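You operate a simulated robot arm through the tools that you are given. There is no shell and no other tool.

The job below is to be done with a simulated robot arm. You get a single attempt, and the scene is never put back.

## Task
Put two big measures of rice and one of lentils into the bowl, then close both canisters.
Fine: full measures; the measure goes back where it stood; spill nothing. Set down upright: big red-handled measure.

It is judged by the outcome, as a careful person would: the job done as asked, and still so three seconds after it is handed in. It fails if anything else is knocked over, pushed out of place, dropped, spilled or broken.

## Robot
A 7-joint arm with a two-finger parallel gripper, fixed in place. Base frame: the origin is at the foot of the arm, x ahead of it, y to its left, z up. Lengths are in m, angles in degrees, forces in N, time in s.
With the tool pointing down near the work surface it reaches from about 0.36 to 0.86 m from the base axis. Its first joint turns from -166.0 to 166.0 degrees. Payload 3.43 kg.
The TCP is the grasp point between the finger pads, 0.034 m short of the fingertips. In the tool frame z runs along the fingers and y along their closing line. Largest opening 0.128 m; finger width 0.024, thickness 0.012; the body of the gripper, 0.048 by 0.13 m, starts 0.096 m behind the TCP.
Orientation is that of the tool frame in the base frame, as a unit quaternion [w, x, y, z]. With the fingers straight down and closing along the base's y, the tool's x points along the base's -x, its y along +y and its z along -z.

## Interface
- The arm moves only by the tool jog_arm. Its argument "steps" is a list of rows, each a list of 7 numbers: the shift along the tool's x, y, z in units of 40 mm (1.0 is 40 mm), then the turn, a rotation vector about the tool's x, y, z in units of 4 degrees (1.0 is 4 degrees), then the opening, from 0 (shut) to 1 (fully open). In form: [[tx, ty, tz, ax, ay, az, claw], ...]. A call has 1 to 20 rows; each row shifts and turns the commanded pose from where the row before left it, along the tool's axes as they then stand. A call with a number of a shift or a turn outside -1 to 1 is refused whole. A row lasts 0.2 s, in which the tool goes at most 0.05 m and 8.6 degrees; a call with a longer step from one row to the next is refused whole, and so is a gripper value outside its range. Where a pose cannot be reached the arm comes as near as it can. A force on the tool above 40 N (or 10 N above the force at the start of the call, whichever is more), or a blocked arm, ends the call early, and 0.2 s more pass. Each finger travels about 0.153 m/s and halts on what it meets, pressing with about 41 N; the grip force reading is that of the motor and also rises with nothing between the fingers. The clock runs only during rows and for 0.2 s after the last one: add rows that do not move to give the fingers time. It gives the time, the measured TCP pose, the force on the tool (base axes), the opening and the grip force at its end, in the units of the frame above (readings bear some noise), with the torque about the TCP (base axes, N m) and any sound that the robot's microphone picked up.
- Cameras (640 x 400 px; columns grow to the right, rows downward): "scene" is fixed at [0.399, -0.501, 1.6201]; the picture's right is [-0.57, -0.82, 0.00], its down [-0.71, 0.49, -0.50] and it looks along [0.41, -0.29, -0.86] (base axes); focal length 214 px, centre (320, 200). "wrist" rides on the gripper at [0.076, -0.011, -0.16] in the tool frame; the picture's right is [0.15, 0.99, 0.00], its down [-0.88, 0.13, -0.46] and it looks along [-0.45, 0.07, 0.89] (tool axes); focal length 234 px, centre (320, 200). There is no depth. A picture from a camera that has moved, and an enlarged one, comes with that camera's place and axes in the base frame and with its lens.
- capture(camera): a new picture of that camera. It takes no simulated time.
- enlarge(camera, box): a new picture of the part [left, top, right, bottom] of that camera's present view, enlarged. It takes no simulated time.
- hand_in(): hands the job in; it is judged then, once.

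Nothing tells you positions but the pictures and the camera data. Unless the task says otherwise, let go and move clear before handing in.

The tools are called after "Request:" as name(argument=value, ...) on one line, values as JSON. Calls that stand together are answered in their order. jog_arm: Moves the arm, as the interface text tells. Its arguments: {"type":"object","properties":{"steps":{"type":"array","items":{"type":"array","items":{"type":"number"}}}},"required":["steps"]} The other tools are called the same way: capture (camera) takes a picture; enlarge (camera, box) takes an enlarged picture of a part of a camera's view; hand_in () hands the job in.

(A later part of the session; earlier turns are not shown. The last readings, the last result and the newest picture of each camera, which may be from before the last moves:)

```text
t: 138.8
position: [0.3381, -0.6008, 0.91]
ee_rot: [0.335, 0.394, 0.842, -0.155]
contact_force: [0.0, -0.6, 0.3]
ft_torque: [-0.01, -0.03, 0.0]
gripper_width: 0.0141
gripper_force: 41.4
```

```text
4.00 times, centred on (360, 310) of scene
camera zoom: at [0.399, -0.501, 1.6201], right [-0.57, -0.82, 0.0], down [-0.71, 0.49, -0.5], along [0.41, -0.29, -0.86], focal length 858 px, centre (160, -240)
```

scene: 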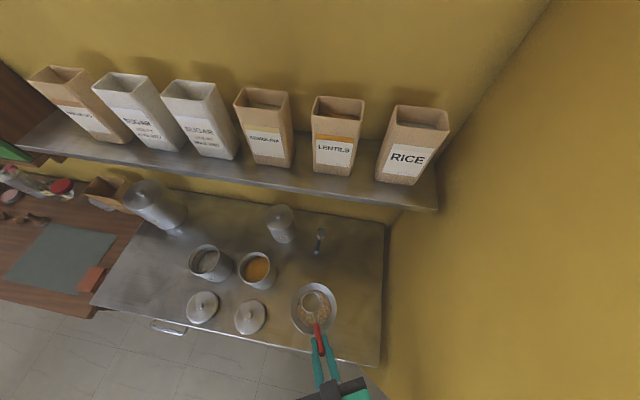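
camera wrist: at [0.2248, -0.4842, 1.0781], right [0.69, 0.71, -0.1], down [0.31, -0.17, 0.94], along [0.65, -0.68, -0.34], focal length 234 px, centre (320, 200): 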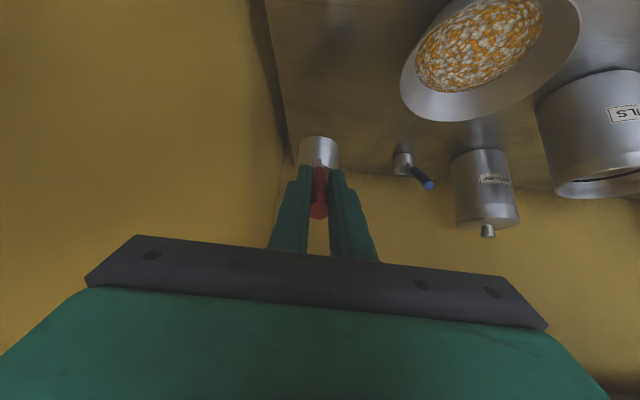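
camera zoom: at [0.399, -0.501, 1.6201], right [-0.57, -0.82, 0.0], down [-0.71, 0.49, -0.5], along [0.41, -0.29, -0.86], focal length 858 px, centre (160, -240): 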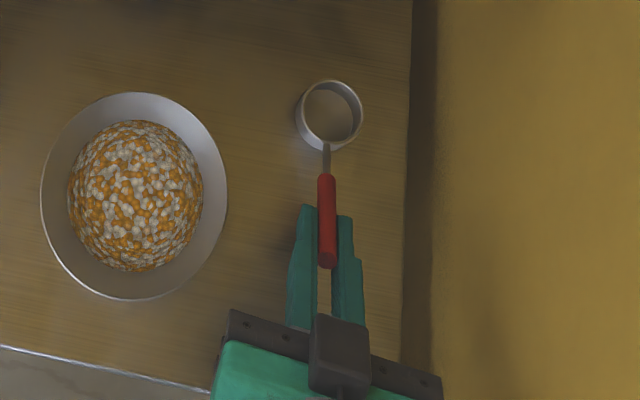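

The measure's weight is now on the counter and it's within 2 mm of its original place. Releasing and backing off along the handle.

Request:
jog_arm(steps=[[0, 0, 0, 0, 0, 0, 0.15], [0, 0, 0, 0, 0, 0, 0.25], [0, 0, 0, 0, 0, 0, 0.35], [0, 0, 0, 0, 0, 0, 0.4], [0, 0, -0.4, 0, 0, 0, 0.4], [0, 0, -0.7, 0, 0, 0, 0.4], [0, 0, -0.9, 0, 0, 0, 0.4], [0, 0, -0.9, 0, 0, 0, 0.4], [0, 0, 0, 0, 0, 0, 0.4]])

Request:
capture(camera="wrist")

Request:
enlarge(camera="scene", box=[310, 260, 410, 360])

```text
t: 140.8
position: [0.2866, -0.5393, 0.9951]
ee_rot: [0.335, 0.395, 0.841, -0.155]
contact_force: [1.0, -0.3, 0.3]
ft_torque: [0.0, 0.01, 0.03]
gripper_width: 0.0512
gripper_force: 0.0
```

```text
taken
camera wrist: at [0.1731, -0.421, 1.0582], right [0.69, 0.71, -0.1], down [0.31, -0.17, 0.94], along [0.65, -0.68, -0.34], focal length 234 px, centre (320, 200)
```

wrist: 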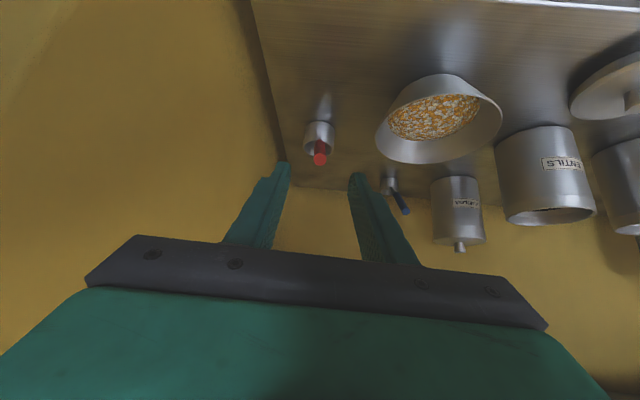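

```text
4.00 times, centred on (360, 310) of scene
camera zoom: at [0.399, -0.501, 1.6201], right [-0.57, -0.82, 0.0], down [-0.71, 0.49, -0.5], along [0.41, -0.29, -0.86], focal length 858 px, centre (160, -240)
```

zoom: 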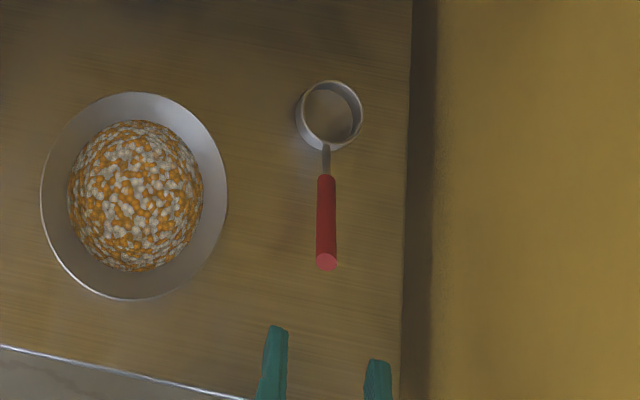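

The measure stands upright in its original spot. Now I'll raise the arm and bring the tool to point straight down for the lids.

Request:
jog_arm(steps=[[-0.64, 0, -0.686, 0, 0, 0, 0.5], [-0.64, 0, -0.686, 0, 0, 0, 0.5], [-0.64, 0, -0.686, 0, 0, 0, 0.5], [-0.64, 0, -0.686, 0, 0, 0, 0.5], [0, 0, 0, -0.657, 0, -0.704, 0.5], [0, 0, 0, -0.657, 0, -0.704, 0.5], [0, 0, 0, -0.657, 0, -0.704, 0.5], [0, 0, 0, -0.657, 0, -0.704, 0.5], [0, 0, 0, 0, 0.982, 0, 0.5], [0, 0, 0, 0, 0.982, 0, 0.5], [0, 0, 0, 0, 0.982, 0, 0.5], [0, 0, 0, 0, 0.982, 0, 0.5], [0, 0, 0, 0, 0.982, 0, 0.5], [0, 0, 0, 0, 0.982, 0, 0.5], [0, 0, 0, 0, 0.982, 0, 0.5], [0, 0, 0, 0, 0.982, 0, 0.5], [0, 0, 0, 0, 0.982, 0, 0.5], [0, 0, 0, 0, 0.982, 0, 0.5], [0, 0, 0, 0, 0.982, 0, 0.5], [0, 0, 0, 0, 0, 0, 0.5]])

Request:
capture(camera="wrist")

```text
t: 145.0
position: [0.2856, -0.5398, 1.1439]
ee_rot: [0.0, 0.3, 0.954, 0.0]
contact_force: [0.6, -0.4, -0.3]
ft_torque: [0.03, -0.01, -0.01]
gripper_width: 0.064
gripper_force: 0.1
```

```text
taken
camera wrist: at [0.2178, -0.506, 1.3028], right [0.45, 0.9, 0.0], down [0.8, -0.4, 0.46], along [0.41, -0.2, -0.89], focal length 234 px, centre (320, 200)
```

wrist: 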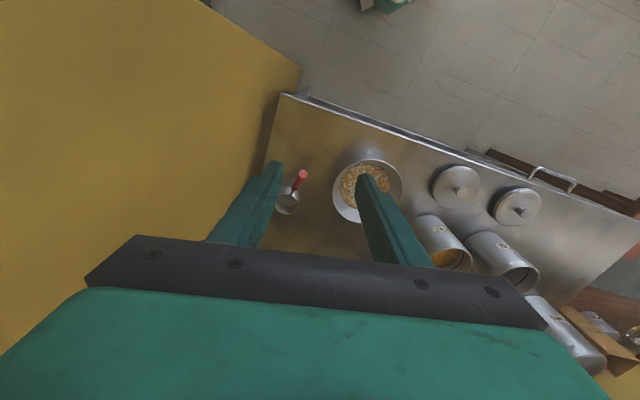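

The tool points straight down and is aligned with my counter frame. Moving over the lentils lid to measure it from above.

Request:
jog_arm(steps=[[-0.325, 0.898, 0.178, 0, 0, 0, 0.5], [-0.325, 0.898, 0.178, 0, 0, 0, 0.5], [-0.325, 0.898, 0.178, 0, 0, 0, 0.5], [-0.325, 0.898, 0.178, 0, 0, 0, 0.5], [-0.325, 0.898, 0.178, 0, 0, 0, 0.5], [-0.325, 0.898, 0.178, 0, 0, 0, 0.5], [-0.325, 0.898, 0.178, 0, 0, 0, 0.5], [-0.325, 0.898, 0.178, 0, 0, 0, 0.5], [-0.325, 0.898, 0.178, 0, 0, 0, 0.5], [0, 0, 0, 0, 0, 0, 0.5], [0, 0, 0, 0, 0, 0, 0.5]])

Request:
capture(camera="wrist")

Request:
enlarge(camera="wrist", box=[250, 50, 470, 220])

```text
t: 147.4
position: [0.5656, -0.3415, 1.0801]
ee_rot: [0.001, 0.299, 0.954, 0.001]
contact_force: [0.1, -0.2, -0.2]
ft_torque: [0.04, 0.0, -0.01]
gripper_width: 0.0639
gripper_force: 0.1
```

```text
taken
camera wrist: at [0.4979, -0.3076, 1.2388], right [0.45, 0.9, 0.0], down [0.8, -0.4, 0.46], along [0.41, -0.2, -0.89], focal length 234 px, centre (320, 200)
```

wrist: 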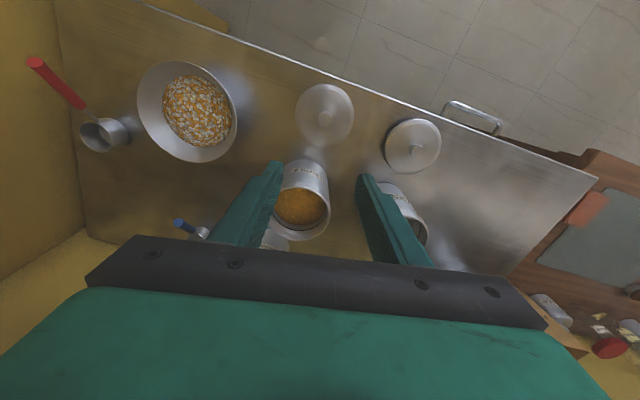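

```text
2.35 times, centred on (360, 135) of wrist
camera zoom: at [0.4979, -0.3076, 1.2388], right [0.45, 0.9, 0.0], down [0.8, -0.4, 0.46], along [0.41, -0.2, -0.89], focal length 551 px, centre (226, 353)
```

zoom: 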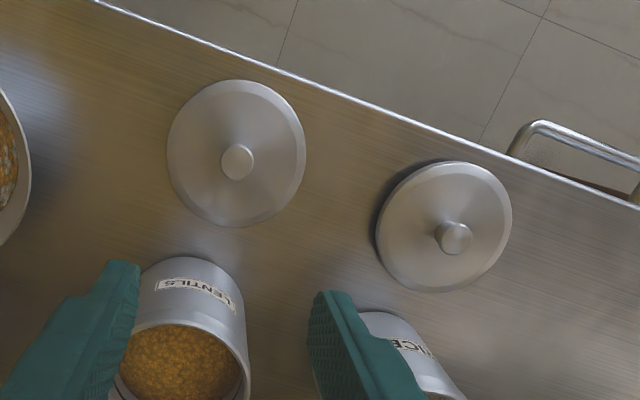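

The lentils lid knob is at about (n 0.636, l 0.048, top z 0.848), the rice lid knob at about (0.666, 0.214). Descending over the lentils lid, stopping above it to verify.

Request:
jog_arm(steps=[[0.096, 0.019, 0.75, 0, 0, 0, 0.5], [0.096, 0.019, 0.75, 0, 0, 0, 0.5], [0.096, 0.019, 0.75, 0, 0, 0, 0.5], [0.096, 0.019, 0.75, 0, 0, 0, 0.5], [0.096, 0.019, 0.75, 0, 0, 0, 0.5], [0.096, 0.019, 0.7, 0, 0, 0, 0.5], [0, 0, 0, 0, 0, 0, 0.5]])

Request:
capture(camera="wrist")

Request:
enlarge(camera="scene", box=[180, 240, 320, 360])

```text
t: 149.0
position: [0.5516, -0.3249, 0.9035]
ee_rot: [0.001, 0.3, 0.954, 0.001]
contact_force: [0.0, -0.1, 0.6]
ft_torque: [-0.01, -0.02, 0.02]
gripper_width: 0.064
gripper_force: 0.1
```

```text
taken
camera wrist: at [0.483, -0.2909, 1.0618], right [0.45, 0.9, 0.0], down [0.8, -0.4, 0.46], along [0.41, -0.2, -0.89], focal length 234 px, centre (320, 200)
```

wrist: 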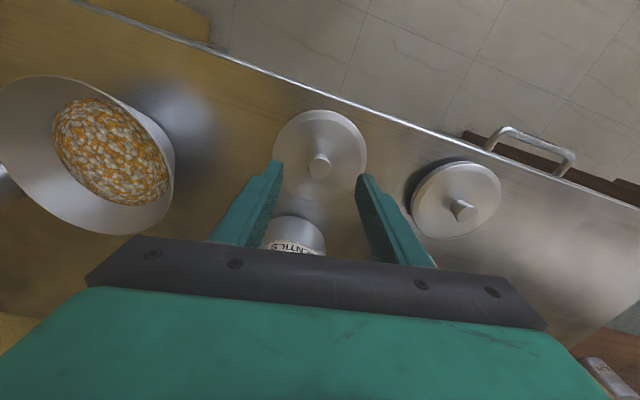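

```text
3.33 times, centred on (250, 300) of scene
camera zoom: at [0.399, -0.501, 1.6201], right [-0.57, -0.82, 0.0], down [-0.71, 0.49, -0.5], along [0.41, -0.29, -0.86], focal length 715 px, centre (553, -133)
```

zoom: 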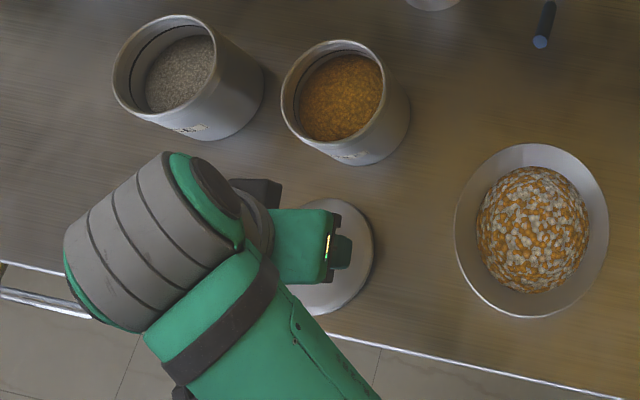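

The fingers straddle the knob line. Zooming to fine-tune alignment.

Request:
enlarge(camera="wrist", box=[250, 90, 390, 230])

```text
2.86 times, centred on (320, 160) of wrist
camera zoom: at [0.483, -0.2909, 1.0618], right [0.45, 0.9, 0.0], down [0.8, -0.4, 0.46], along [0.41, -0.2, -0.89], focal length 669 px, centre (320, 314)
```

zoom: 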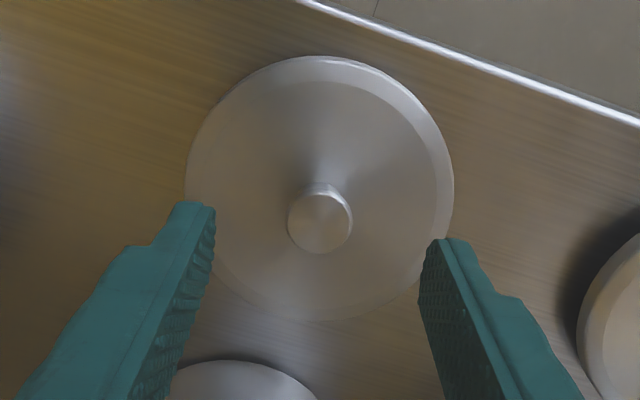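

The knob is centred to about 2 mm. Descending to the knob and closing.

Request:
jog_arm(steps=[[0.025, 0, 0.35, 0, 0, 0, 0.5], [0.025, 0, 0.35, 0, 0, 0, 0.5], [0, 0, 0.22, 0, 0, 0, 0.5], [0, 0, 0, 0, 0, 0, 0.4], [0, 0, 0, 0, 0, 0, 0.3], [0, 0, 0, 0, 0, 0, 0.2], [0, 0, 0, 0, 0, 0, 0.1], [0, 0, 0, 0, 0, 0, 0], [0, 0, 0, 0, 0, 0, 0]])

Request:
enlarge(camera="wrist", box=[250, 90, 390, 230])

```text
t: 151.0
position: [0.5492, -0.3228, 0.8655]
ee_rot: [0.002, 0.299, 0.954, 0.002]
contact_force: [0.1, -0.8, 0.2]
ft_torque: [0.05, 0.01, 0.01]
gripper_width: 0.0217
gripper_force: 40.8
```

```text
2.86 times, centred on (320, 160) of wrist
camera zoom: at [0.4815, -0.2891, 1.0247], right [0.45, 0.9, 0.0], down [0.8, -0.4, 0.46], along [0.41, -0.2, -0.89], focal length 669 px, centre (320, 314)
```

zoom: 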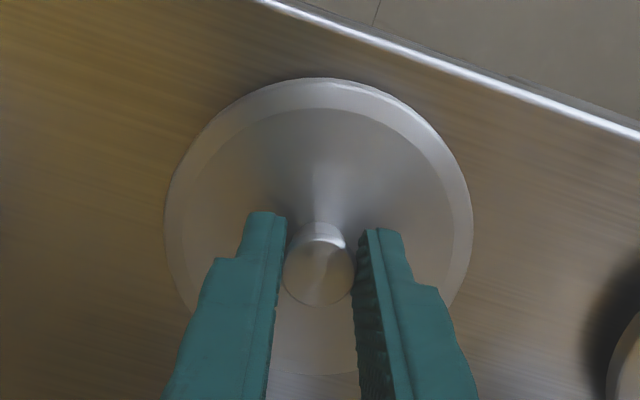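

The lid knob is gripped at 22 mm. Lifting it well clear of the canister height.

Request:
jog_arm(steps=[[0, 0, -0.3, 0, 0, 0, 0], [0, 0, -0.75, 0, 0, 0, 0], [0, 0, -0.8, 0, 0, 0, 0], [0, 0, -0.8, 0, 0, 0, 0], [0, 0, -0.8, 0, 0, 0, 0], [0, 0, -0.8, 0, 0, 0, 0], [0, 0, 0, 0, 0, 0, 0]])

Request:
enlarge(camera="scene", box=[170, 220, 310, 340])

Request:
capture(camera="wrist")

```text
t: 152.6
position: [0.5484, -0.3223, 1.037]
ee_rot: [0.001, 0.299, 0.954, 0.0]
contact_force: [0.4, 0.5, -0.9]
ft_torque: [-0.01, -0.03, -0.03]
gripper_width: 0.0216
gripper_force: 41.4
```

```text
3.33 times, centred on (240, 280) of scene
camera zoom: at [0.399, -0.501, 1.6201], right [-0.57, -0.82, 0.0], down [-0.71, 0.49, -0.5], along [0.41, -0.29, -0.86], focal length 715 px, centre (587, -67)
```

zoom: 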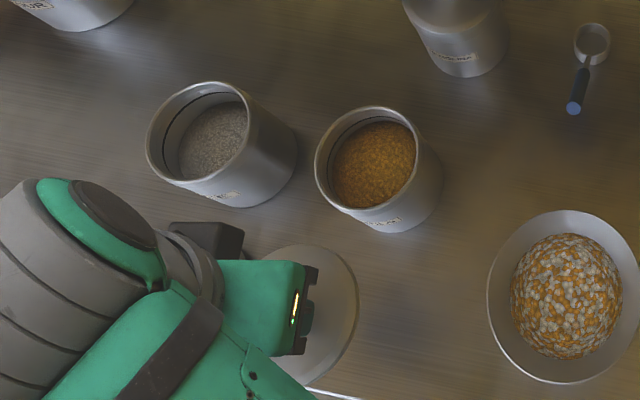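

```text
taken
camera wrist: at [0.4809, -0.289, 1.1952], right [0.44, 0.9, 0.0], down [0.8, -0.4, 0.46], along [0.41, -0.2, -0.89], focal length 234 px, centre (320, 200)
```

wrist: 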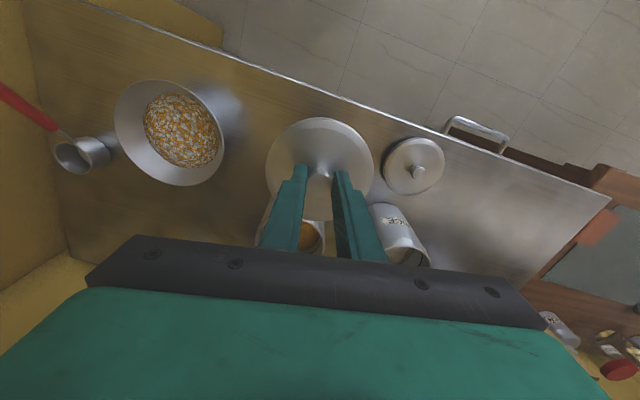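

The lid is held level. I'll zoom on the lentils canister's rim for a precise centre.

Request:
enlarge(camera="scene", box=[230, 240, 280, 290])

Request:
enlarge(camera="scene", box=[180, 235, 230, 285])

```text
8.00 times, centred on (255, 265) of scene
camera zoom: at [0.399, -0.501, 1.6201], right [-0.57, -0.82, 0.0], down [-0.71, 0.49, -0.5], along [0.41, -0.29, -0.86], focal length 1716 px, centre (840, -320)
```

zoom: 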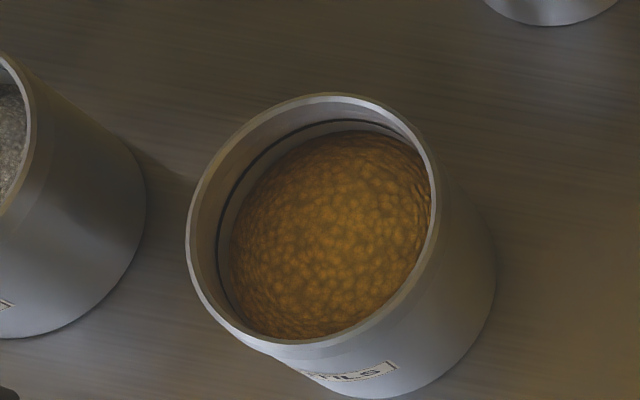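

```text
8.00 times, centred on (205, 260) of scene
camera zoom: at [0.399, -0.501, 1.6201], right [-0.57, -0.82, 0.0], down [-0.71, 0.49, -0.5], along [0.41, -0.29, -0.86], focal length 1716 px, centre (1240, -280)
```

zoom: 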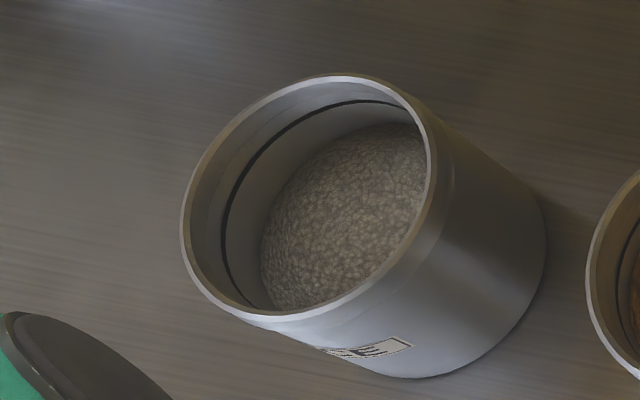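

The lentils canister centre is about (n 0.7685, l 0.031). Carrying the lid over it at a safe height.

Request:
jog_arm(steps=[[-0.335, -0.046, 0, 0, 0, 0, 0], [-0.6, -0.083, 0, 0, 0, 0, 0], [-0.6, -0.083, 0, 0, 0, 0, 0], [-0.6, -0.083, 0, 0, 0, 0, 0], [-0.6, -0.083, 0, 0, 0, 0, 0], [-0.6, -0.082, 0, 0, 0, 0, 0], [0, 0, 0, 0, 0, 0, 0]])

Request:
capture(camera="wrist")

Request:
enlarge(camera="scene", box=[210, 220, 300, 310])

```text
t: 154.2
position: [0.6482, -0.4156, 1.0354]
ee_rot: [0.001, 0.3, 0.954, 0.001]
contact_force: [0.2, 0.3, -0.5]
ft_torque: [0.03, 0.0, -0.02]
gripper_width: 0.0218
gripper_force: 41.3
```

```text
taken
camera wrist: at [0.5802, -0.3813, 1.1952], right [0.45, 0.9, 0.0], down [0.8, -0.4, 0.46], along [0.41, -0.2, -0.89], focal length 234 px, centre (320, 200)
```

wrist: 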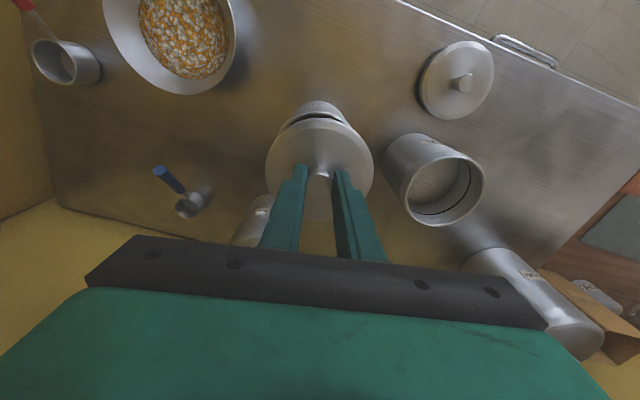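

```text
4.44 times, centred on (255, 265) of scene
camera zoom: at [0.399, -0.501, 1.6201], right [-0.57, -0.82, 0.0], down [-0.71, 0.49, -0.5], along [0.41, -0.29, -0.86], focal length 953 px, centre (609, -89)
```

zoom: 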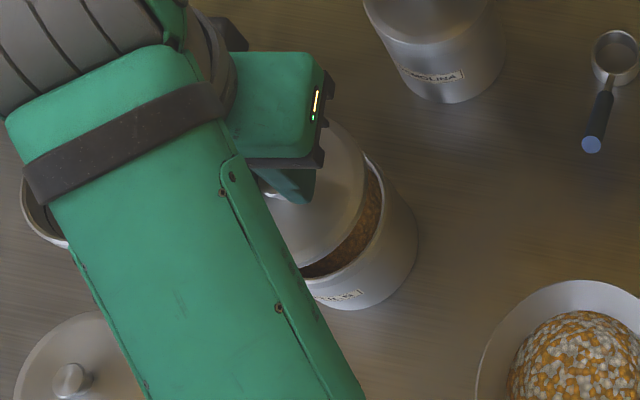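

Lid is above the canister. Zooming the wrist view to check lateral alignment, and to measure the rice canister too.

Request:
enlarge(camera="wrist", box=[250, 80, 390, 220])

Request:
enlarge(camera="wrist", box=[370, 110, 500, 240])

```text
2.86 times, centred on (320, 150) of wrist
camera zoom: at [0.5802, -0.3813, 1.1952], right [0.45, 0.9, 0.0], down [0.8, -0.4, 0.46], along [0.41, -0.2, -0.89], focal length 669 px, centre (320, 343)
```

zoom: 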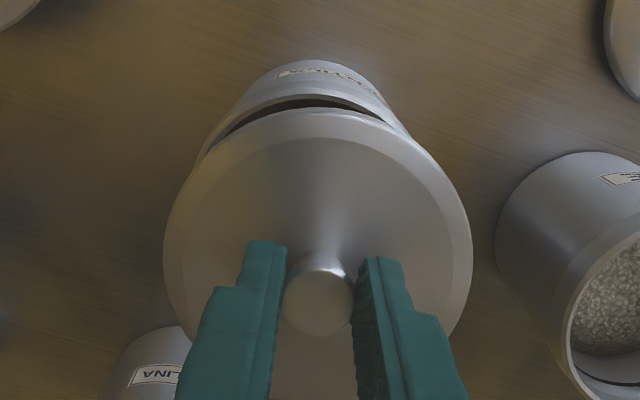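

```text
3.08 times, centred on (435, 175) of wrist
camera zoom: at [0.5802, -0.3813, 1.1952], right [0.45, 0.9, 0.0], down [0.8, -0.4, 0.46], along [0.41, -0.2, -0.89], focal length 720 px, centre (-34, 277)
```

zoom: 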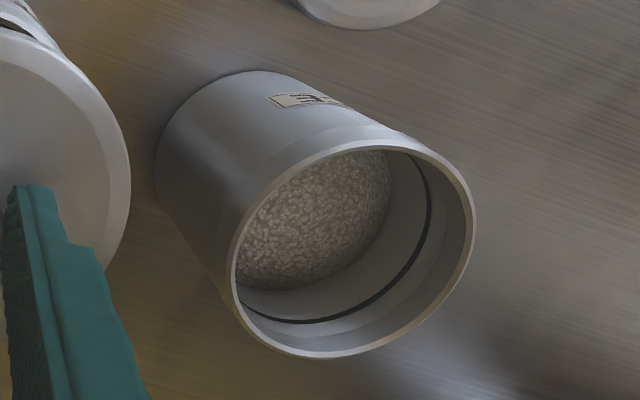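

Both views agree on the rice canister centre (0.794, 0.197) and rim z 0.922. Let me zoom in on the lentils rim under the lid to check the fore-aft alignment.

Request:
enlarge(camera="wrist", box=[280, 90, 360, 150])

Request:
enlarge(camera="scene", box=[240, 245, 280, 285])

```text
6.67 times, centred on (320, 120) of wrist
camera zoom: at [0.5802, -0.3813, 1.1952], right [0.45, 0.9, 0.0], down [0.8, -0.4, 0.46], along [0.41, -0.2, -0.89], focal length 1561 px, centre (320, 733)
```

zoom: 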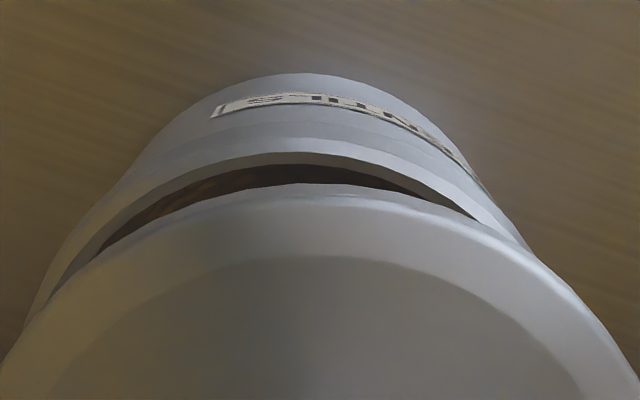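

```text
10.00 times, centred on (260, 265) of scene
camera zoom: at [0.399, -0.501, 1.6201], right [-0.57, -0.82, 0.0], down [-0.71, 0.49, -0.5], along [0.41, -0.29, -0.86], focal length 2145 px, centre (920, -450)
```

zoom: 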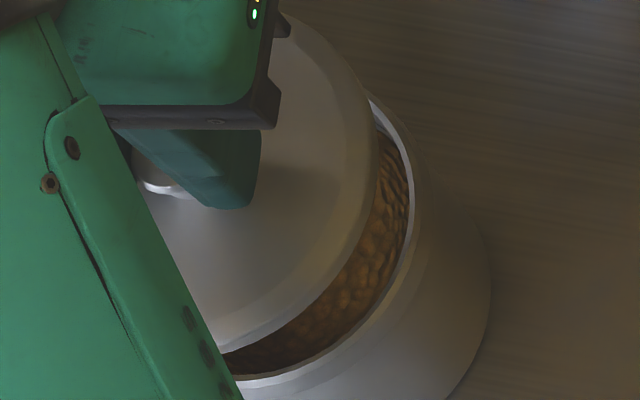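

The rim estimate has a few millimetres of fore-aft uncertainty, so I'll lower the lid to just above the rim and compare the edges directly.

Request:
jog_arm(steps=[[0, 0, 0.4, 0, 0, 0, 0], [0, 0, 0.4, 0, 0, 0, 0], [0, 0, 0.3, 0, 0, 0, 0], [0, 0, 0, 0, 0, 0, 0]])

Request:
enlarge(camera="wrist", box=[260, 70, 380, 190])

Request:
enlarge(camera="scene", box=[235, 240, 285, 290])

```text
t: 155.2
position: [0.647, -0.4135, 0.9952]
ee_rot: [0.003, 0.299, 0.954, -0.001]
contact_force: [-4.7, 0.4, 25.2]
ft_torque: [0.25, -0.12, 0.08]
gripper_width: 0.0216
gripper_force: 41.2
```

```text
3.33 times, centred on (320, 130) of wrist
camera zoom: at [0.5796, -0.3811, 1.1537], right [0.45, 0.9, 0.0], down [0.79, -0.4, 0.46], along [0.41, -0.2, -0.89], focal length 781 px, centre (320, 433)
```

zoom: 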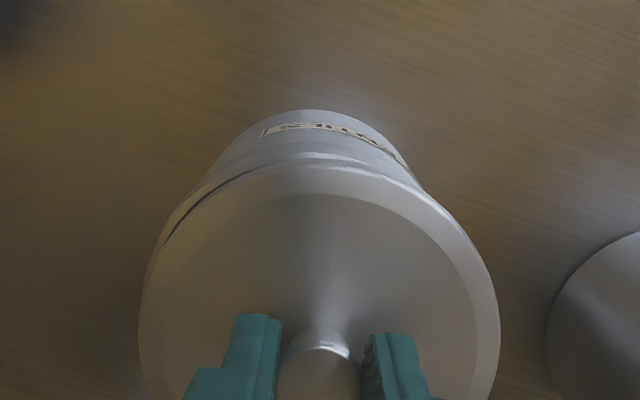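

```text
8.00 times, centred on (260, 265) of scene
camera zoom: at [0.399, -0.501, 1.6201], right [-0.57, -0.82, 0.0], down [-0.71, 0.49, -0.5], along [0.41, -0.29, -0.86], focal length 1716 px, centre (800, -320)
```

zoom: 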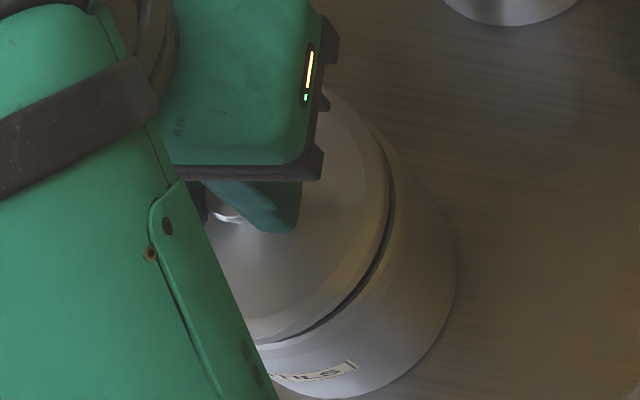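

The lid touched the rim (25 N) sooner than expected, with the lid slightly too far left. I'll back up a few millimetres and shift right, then look again.

Request:
jog_arm(steps=[[0, 0, -0.1, 0, 0, 0, 0], [0, 0, -0.15, 0, 0, 0, 0], [0, -0.06, 0, 0, 0, 0, 0], [0, 0, 0, 0, 0, 0, 0]])

Request:
enlarge(camera="wrist", box=[260, 70, 380, 190])

Request:
enlarge(camera="scene", box=[235, 240, 285, 290])

```text
t: 156.2
position: [0.6466, -0.416, 1.0024]
ee_rot: [0.001, 0.3, 0.954, 0.001]
contact_force: [-0.8, 0.7, -0.2]
ft_torque: [-0.01, 0.06, 0.01]
gripper_width: 0.0218
gripper_force: 41.9
```

```text
3.33 times, centred on (320, 130) of wrist
camera zoom: at [0.5791, -0.3828, 1.1608], right [0.44, 0.9, 0.0], down [0.8, -0.4, 0.46], along [0.41, -0.2, -0.89], focal length 781 px, centre (320, 433)
```

zoom: 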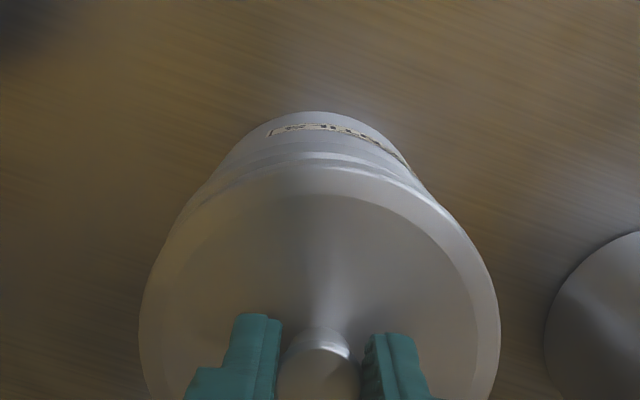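

```text
8.00 times, centred on (260, 265) of scene
camera zoom: at [0.399, -0.501, 1.6201], right [-0.57, -0.82, 0.0], down [-0.71, 0.49, -0.5], along [0.41, -0.29, -0.86], focal length 1716 px, centre (800, -320)
```

zoom: 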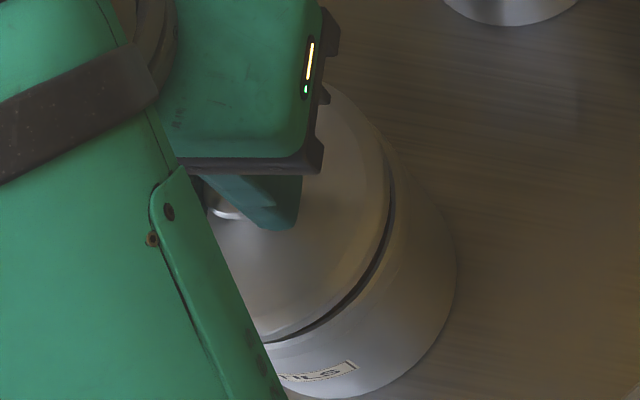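

The edges now look flush and symmetric. I'll lower in 2 mm steps, watching the force.

Request:
jog_arm(steps=[[0, 0, 0.05, 0, 0, 0, 0], [0, 0, 0.05, 0, 0, 0, 0], [0, 0, 0.05, 0, 0, 0, 0], [0, 0, 0.05, 0, 0, 0, 0], [0, 0, 0, 0, 0, 0, 0]])

Request:
enlarge(camera="wrist", box=[260, 70, 380, 190])

Request:
enlarge(camera="scene", box=[235, 240, 285, 290])

```text
t: 157.4
position: [0.6463, -0.417, 0.9967]
ee_rot: [0.001, 0.299, 0.954, 0.001]
contact_force: [0.1, -1.1, 4.2]
ft_torque: [0.06, -0.16, -0.01]
gripper_width: 0.0217
gripper_force: 40.9
```

```text
3.33 times, centred on (320, 130) of wrist
camera zoom: at [0.5789, -0.3829, 1.1536], right [0.45, 0.9, 0.0], down [0.8, -0.4, 0.46], along [0.41, -0.2, -0.89], focal length 781 px, centre (320, 433)
```

zoom: 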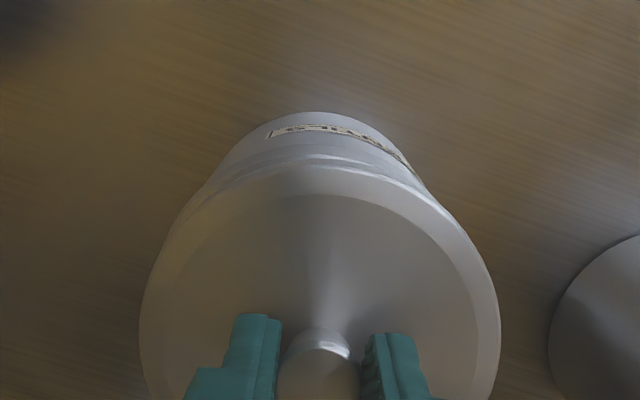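

```text
8.00 times, centred on (260, 265) of scene
camera zoom: at [0.399, -0.501, 1.6201], right [-0.57, -0.82, 0.0], down [-0.71, 0.49, -0.5], along [0.41, -0.29, -0.86], focal length 1716 px, centre (800, -320)
```

zoom: 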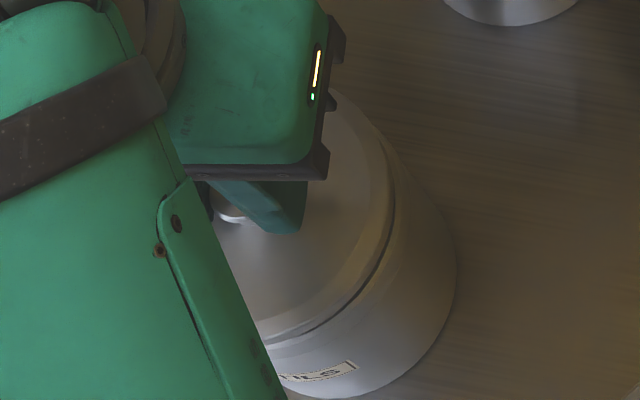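

Light contact (4 N) and the gap has nearly closed. A closer look at the seam.

Request:
enlarge(camera="scene", box=[250, 250, 275, 275])

Request:
enlarge(camera="wrist", box=[275, 85, 355, 135])

Request:
enlarge(camera="scene", box=[262, 200, 302, 250])

```text
16.00 times, centred on (262, 262) of scene
camera zoom: at [0.399, -0.501, 1.6201], right [-0.57, -0.82, 0.0], down [-0.71, 0.49, -0.5], along [0.41, -0.29, -0.86], focal length 3432 px, centre (1240, -800)
```

zoom: 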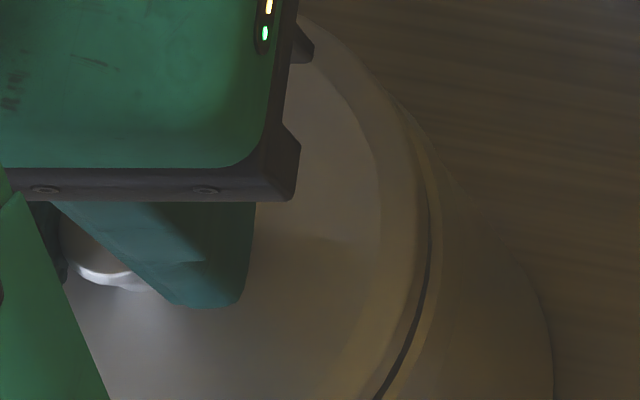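

```text
8.00 times, centred on (315, 110) of wrist
camera zoom: at [0.5789, -0.3829, 1.1536], right [0.45, 0.9, 0.0], down [0.8, -0.4, 0.46], along [0.41, -0.2, -0.89], focal length 1873 px, centre (360, 920)
```

zoom: 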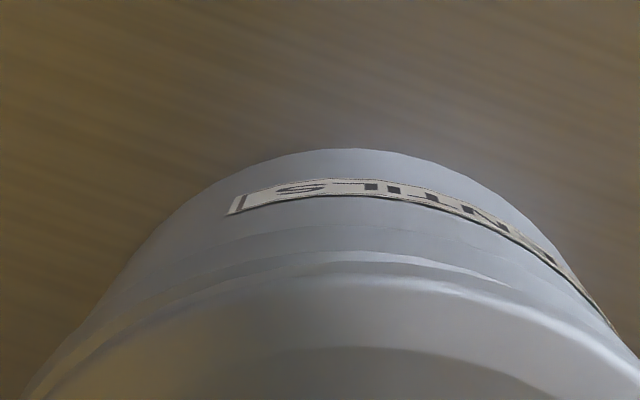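

```text
8.00 times, centred on (282, 225) of scene
camera zoom: at [0.399, -0.501, 1.6201], right [-0.57, -0.82, 0.0], down [-0.71, 0.49, -0.5], along [0.41, -0.29, -0.86], focal length 1716 px, centre (624, 0)
```

zoom: 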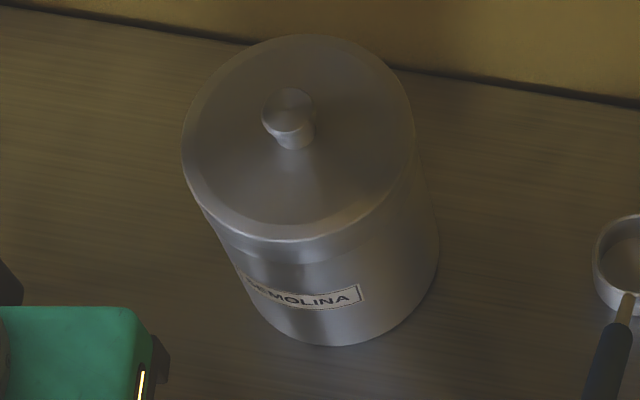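

Torque says the contact is on the far-left side of the lid, so the plug is still catching there. I'll raise slightly, shift about 3 mm toward me and 1.5 mm right, and retry.

Request:
jog_arm(steps=[[0, 0, -0.1, 0, 0, 0, 0], [0.075, -0.0375, 0, 0, 0, 0, 0], [0, 0, 0.05, 0, 0, 0, 0], [0, 0, 0.05, 0, 0, 0, 0], [0, 0, 0.04, 0, 0, 0, 0], [0, 0, 0, 0, 0, 0, 0]])

Request:
enlarge(camera="scene", box=[235, 240, 285, 290])

Request:
enlarge(camera="wrist", box=[260, 70, 380, 190])

```text
t: 158.8
position: [0.6444, -0.4154, 0.9951]
ee_rot: [0.003, 0.3, 0.954, 0.001]
contact_force: [0.6, 0.4, 29.1]
ft_torque: [0.47, 0.68, 0.08]
gripper_width: 0.022
gripper_force: 41.3
```

```text
8.00 times, centred on (260, 265) of scene
camera zoom: at [0.399, -0.501, 1.6201], right [-0.57, -0.82, 0.0], down [-0.71, 0.49, -0.5], along [0.41, -0.29, -0.86], focal length 1716 px, centre (800, -320)
```

zoom: 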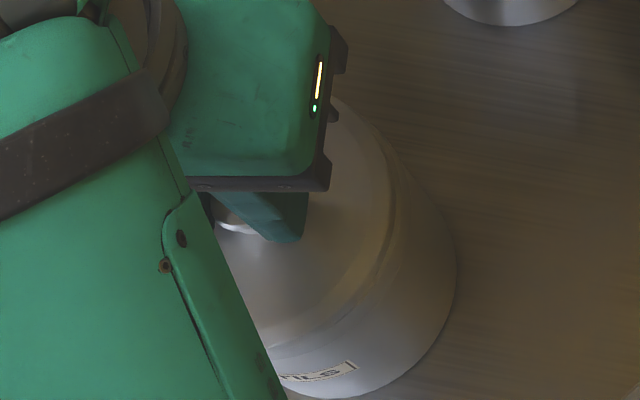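

```text
3.33 times, centred on (320, 130) of wrist
camera zoom: at [0.5753, -0.3818, 1.1533], right [0.44, 0.9, 0.0], down [0.79, -0.4, 0.46], along [0.41, -0.2, -0.89], focal length 781 px, centre (320, 433)
```

zoom: 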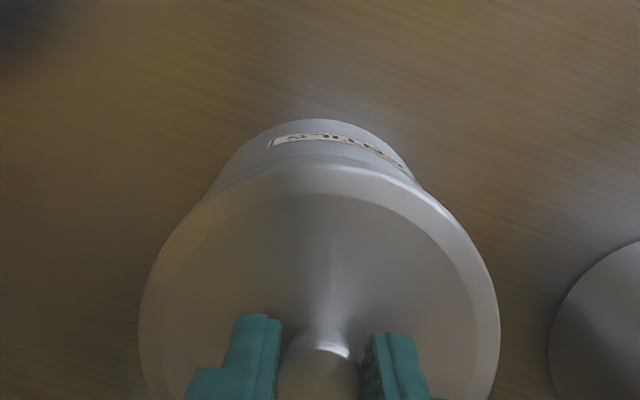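

Now the contact is on the near side, so I overshot slightly. I'll ease up, shift 1.2 mm forward, and press again gently.

Request:
jog_arm(steps=[[0, 0, -0.06, 0, 0, 0, 0], [-0.03, 0, 0, 0, 0, 0, 0], [0, 0, 0.03, 0, 0, 0, 0], [0, 0, 0.025, 0, 0, 0, 0], [0, 0, 0, 0, 0, 0, 0]])

Request:
enlarge(camera="scene", box=[235, 240, 285, 290])

```text
t: 160.0
position: [0.644, -0.4164, 0.9935]
ee_rot: [0.002, 0.299, 0.954, -0.001]
contact_force: [-1.6, -0.3, 29.6]
ft_torque: [0.61, 0.7, 0.09]
gripper_width: 0.0217
gripper_force: 40.9
```

```text
8.00 times, centred on (260, 265) of scene
camera zoom: at [0.399, -0.501, 1.6201], right [-0.57, -0.82, 0.0], down [-0.71, 0.49, -0.5], along [0.41, -0.29, -0.86], focal length 1716 px, centre (800, -320)
```

zoom: 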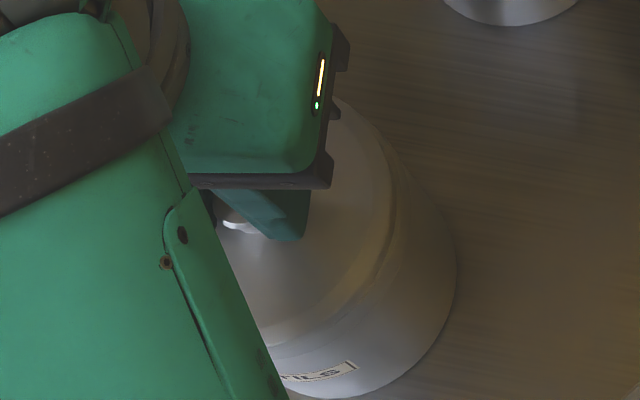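

The lid went about 1.5 mm lower this time, but still touches on the near side. Checking the seam from both cameras.

Request:
enlarge(camera="wrist", box=[275, 85, 355, 135])

Request:
enlarge(camera="scene", box=[250, 255, 275, 280])

```text
8.00 times, centred on (315, 110) of wrist
camera zoom: at [0.576, -0.3826, 1.1528], right [0.44, 0.9, 0.0], down [0.8, -0.4, 0.46], along [0.41, -0.2, -0.89], focal length 1873 px, centre (360, 920)
```

zoom: 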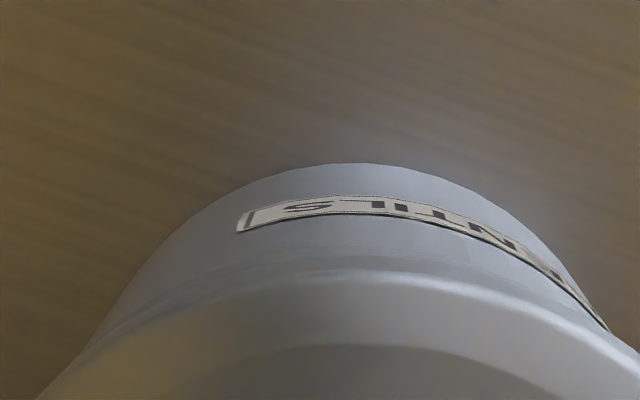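

```text
16.00 times, centred on (262, 268) of scene
camera zoom: at [0.399, -0.501, 1.6201], right [-0.57, -0.82, 0.0], down [-0.71, 0.49, -0.5], along [0.41, -0.29, -0.86], focal length 3432 px, centre (1240, -880)
```

zoom: 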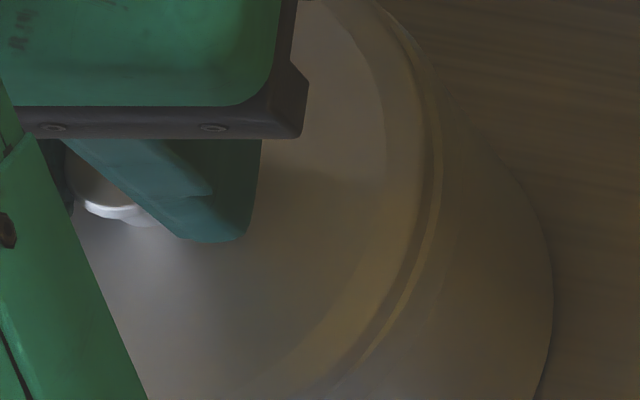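

The lid is now slightly too near and a bit left. I'll ease up, shift +2.2 mm forward and 1.5 mm right, and lower again.

Request:
jog_arm(steps=[[0, 0, -0.075, 0, 0, 0, 0], [-0.055, -0.0375, 0, 0, 0, 0, 0], [0, 0, 0.04, 0, 0, 0, 0], [0, 0, 0.03, 0, 0, 0, 0], [0, 0, 0, 0, 0, 0, 0]])

Request:
enlarge(camera="scene", box=[250, 255, 275, 280])

Request:
enlarge(camera="wrist", box=[275, 85, 355, 135])

```text
t: 161.2
position: [0.6457, -0.4188, 0.9936]
ee_rot: [0.001, 0.299, 0.954, 0.001]
contact_force: [0.6, -0.3, -0.2]
ft_torque: [-0.01, -0.02, 0.01]
gripper_width: 0.0219
gripper_force: 41.6
```

```text
16.00 times, centred on (262, 268) of scene
camera zoom: at [0.399, -0.501, 1.6201], right [-0.57, -0.82, 0.0], down [-0.71, 0.49, -0.5], along [0.41, -0.29, -0.86], focal length 3432 px, centre (1240, -880)
```

zoom: 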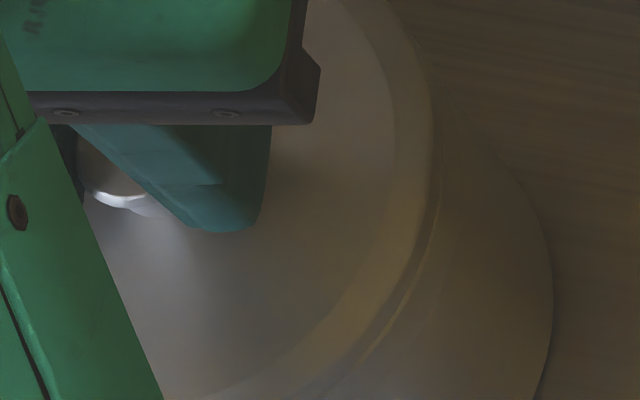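

```text
8.00 times, centred on (315, 110) of wrist
camera zoom: at [0.5775, -0.385, 1.1517], right [0.45, 0.9, 0.0], down [0.8, -0.4, 0.46], along [0.41, -0.2, -0.89], focal length 1873 px, centre (360, 920)
```

zoom: 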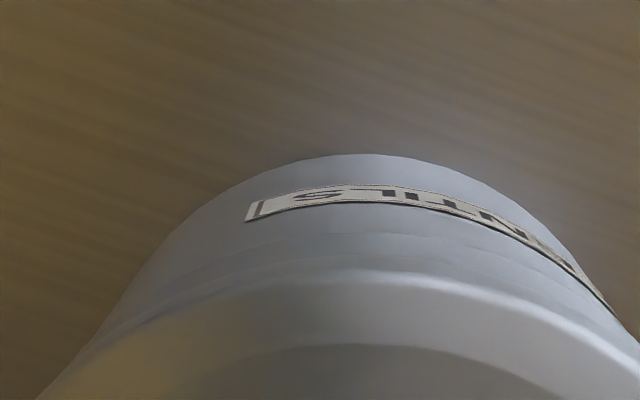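

Force is zero at a lower height now, so the plug is entering. Continuing down in small steps.

Request:
jog_arm(steps=[[0, 0, 0.03, 0, 0, 0, 0], [0, 0, 0.03, 0, 0, 0, 0], [0, 0, 0.03, 0, 0, 0, 0], [0, 0, 0, 0, 0, 0, 0]])

Request:
enlarge(camera="scene", box=[250, 255, 275, 280])

```text
t: 162.2
position: [0.6442, -0.4188, 0.9898]
ee_rot: [0.001, 0.299, 0.954, 0.001]
contact_force: [0.4, 0.0, -1.1]
ft_torque: [0.0, -0.01, -0.03]
gripper_width: 0.0217
gripper_force: 41.0
```

```text
16.00 times, centred on (262, 268) of scene
camera zoom: at [0.399, -0.501, 1.6201], right [-0.57, -0.82, 0.0], down [-0.71, 0.49, -0.5], along [0.41, -0.29, -0.86], focal length 3432 px, centre (1240, -880)
```

zoom: 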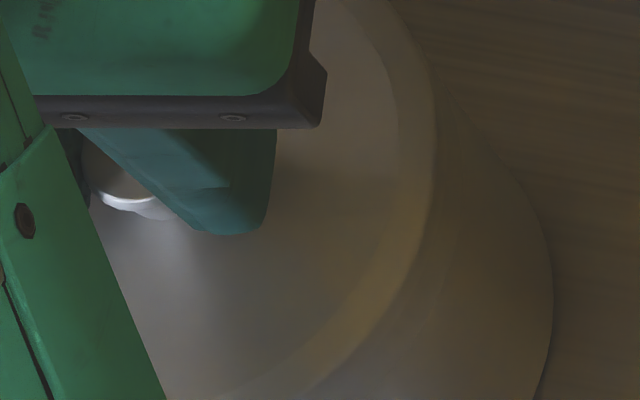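

Still free, and the rim is disappearing beneath the lid. Lowering further until it seats.

Request:
jog_arm(steps=[[0, 0, 0.03, 0, 0, 0, 0], [0, 0, 0.03, 0, 0, 0, 0], [0, 0, 0.03, 0, 0, 0, 0], [0, 0, 0, 0, 0, 0, 0]])

Request:
jog_arm(steps=[[0, 0, 0.02, 0, 0, 0, 0], [0, 0, 0.02, 0, 0, 0, 0], [0, 0, 0, 0, 0, 0, 0]])

Request:
enlarge(camera="scene", box=[240, 250, 280, 290])

```text
t: 163.2
position: [0.6449, -0.4186, 0.9868]
ee_rot: [0.001, 0.3, 0.954, 0.001]
contact_force: [-0.5, 0.1, 3.5]
ft_torque: [-0.28, 0.07, 0.01]
gripper_width: 0.0219
gripper_force: 41.2
```

```text
t: 164.0
position: [0.6461, -0.419, 0.9864]
ee_rot: [0.002, 0.299, 0.954, 0.001]
contact_force: [2.7, 2.3, 17.6]
ft_torque: [-0.66, -0.9, 0.08]
gripper_width: 0.022
gripper_force: 41.2
heard: snap
```

```text
10.00 times, centred on (260, 270) of scene
camera zoom: at [0.399, -0.501, 1.6201], right [-0.57, -0.82, 0.0], down [-0.71, 0.49, -0.5], along [0.41, -0.29, -0.86], focal length 2145 px, centre (920, -500)
```

zoom: 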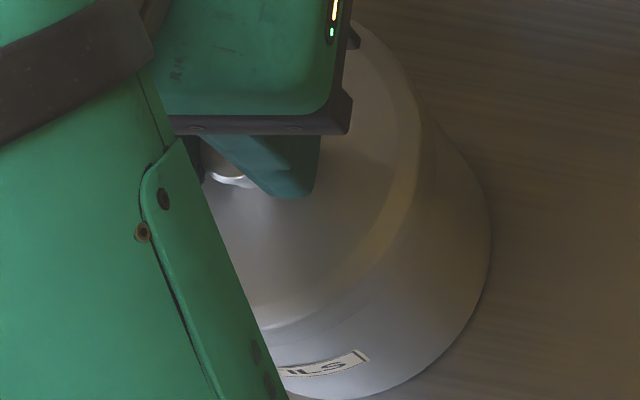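

The lid snapped into place. Releasing the knob and rising straight up.

Request:
jog_arm(steps=[[0, 0, -0.02, 0, 0, 0, 0], [0, 0, 0, 0, 0, 0, 0.25], [0, 0, 0, 0, 0, 0, 0.35], [0, 0, 0, 0, 0, 0, 0.45], [0, 0, 0, 0, 0, 0, 0.45], [0, 0, -0.5, 0, 0, 0, 0.45], [0, 0, -0.8, 0, 0, 0, 0.45], [0, 0, -0.8, 0, 0, 0, 0.45], [0, 0, 0, 0, 0, 0, 0.45]])

Request:
enlarge(camera="wrist", box=[250, 60, 400, 210])

Request:
enlarge(camera="scene", box=[230, 240, 290, 300])

```text
t: 166.0
position: [0.645, -0.4206, 1.07]
ee_rot: [0.001, 0.299, 0.954, 0.0]
contact_force: [-1.4, 0.5, 0.0]
ft_torque: [0.02, -0.02, 0.0]
gripper_width: 0.0577
gripper_force: 0.0
```

```text
2.67 times, centred on (325, 135) of wrist
camera zoom: at [0.5779, -0.3865, 1.228], right [0.45, 0.9, 0.0], down [0.8, -0.4, 0.46], along [0.41, -0.2, -0.89], focal length 624 px, centre (307, 373)
```

zoom: 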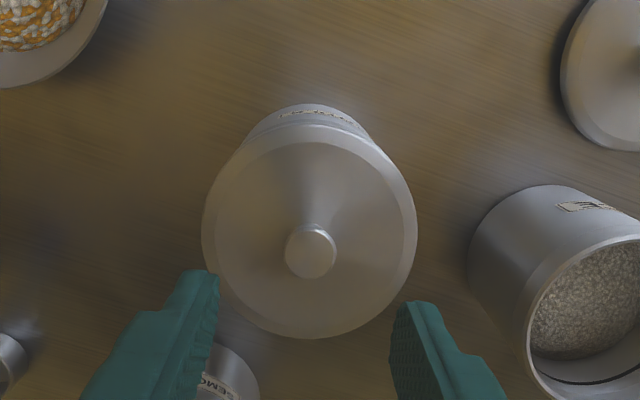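

```text
6.67 times, centred on (260, 270) of scene
camera zoom: at [0.399, -0.501, 1.6201], right [-0.57, -0.82, 0.0], down [-0.71, 0.49, -0.5], along [0.41, -0.29, -0.86], focal length 1430 px, centre (720, -267)
```

zoom: 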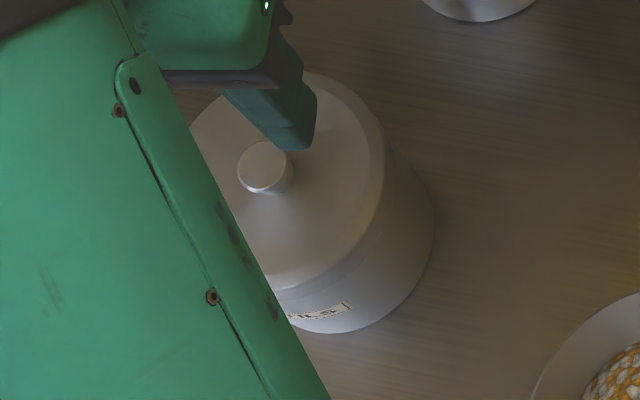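

The lentils canister is closed. Moving over to the rice lid.

Request:
jog_arm(steps=[[0.433, 0.79, 0, 0, 0, 0, 0.5], [0.433, 0.79, 0, 0, 0, 0, 0.5], [0.433, 0.79, 0, 0, 0, 0, 0.5], [0.433, 0.79, 0, 0, 0, 0, 0.5], [0.433, 0.79, 0, 0, 0, 0, 0.5], [0.433, 0.79, 0, 0, 0, 0, 0.5], [0, 0, 0.8, 0, 0, 0, 0.5], [0, 0, 0.8, 0, 0, 0, 0.5], [0, 0, 0.8, 0, 0, 0, 0.5], [0, 0, 0.8, 0, 0, 0, 0.5], [0, 0, 0.8, 0, 0, 0, 0.5], [0, 0, 0, 0, 0, 0, 0.5]])

Request:
enlarge(camera="wrist", box=[250, 90, 390, 230])

Request:
capture(camera="scene")

```text
t: 168.6
position: [0.6705, -0.2035, 0.9084]
ee_rot: [0.001, 0.299, 0.954, 0.001]
contact_force: [0.3, -0.4, -0.1]
ft_torque: [0.0, 0.01, 0.0]
gripper_width: 0.0639
gripper_force: 0.0
```

```text
2.86 times, centred on (320, 160) of wrist
camera zoom: at [0.6015, -0.1703, 1.0671], right [0.45, 0.9, 0.0], down [0.8, -0.4, 0.46], along [0.41, -0.2, -0.89], focal length 669 px, centre (320, 314)
```

zoom: 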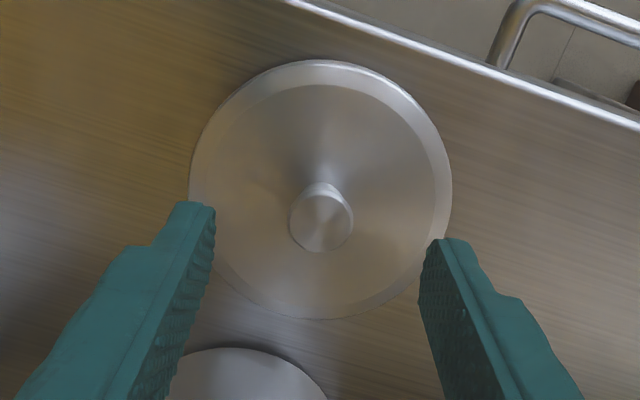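

```text
taken
```

scene: 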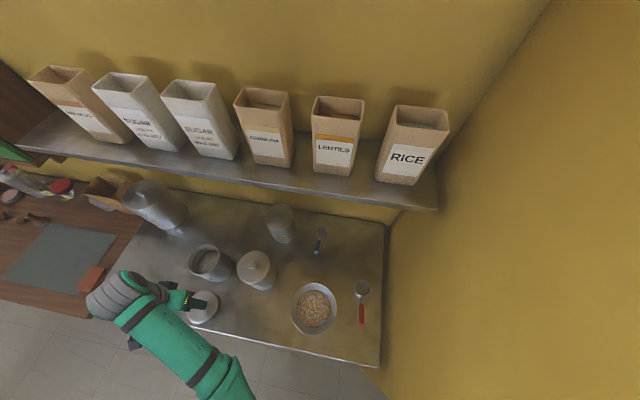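

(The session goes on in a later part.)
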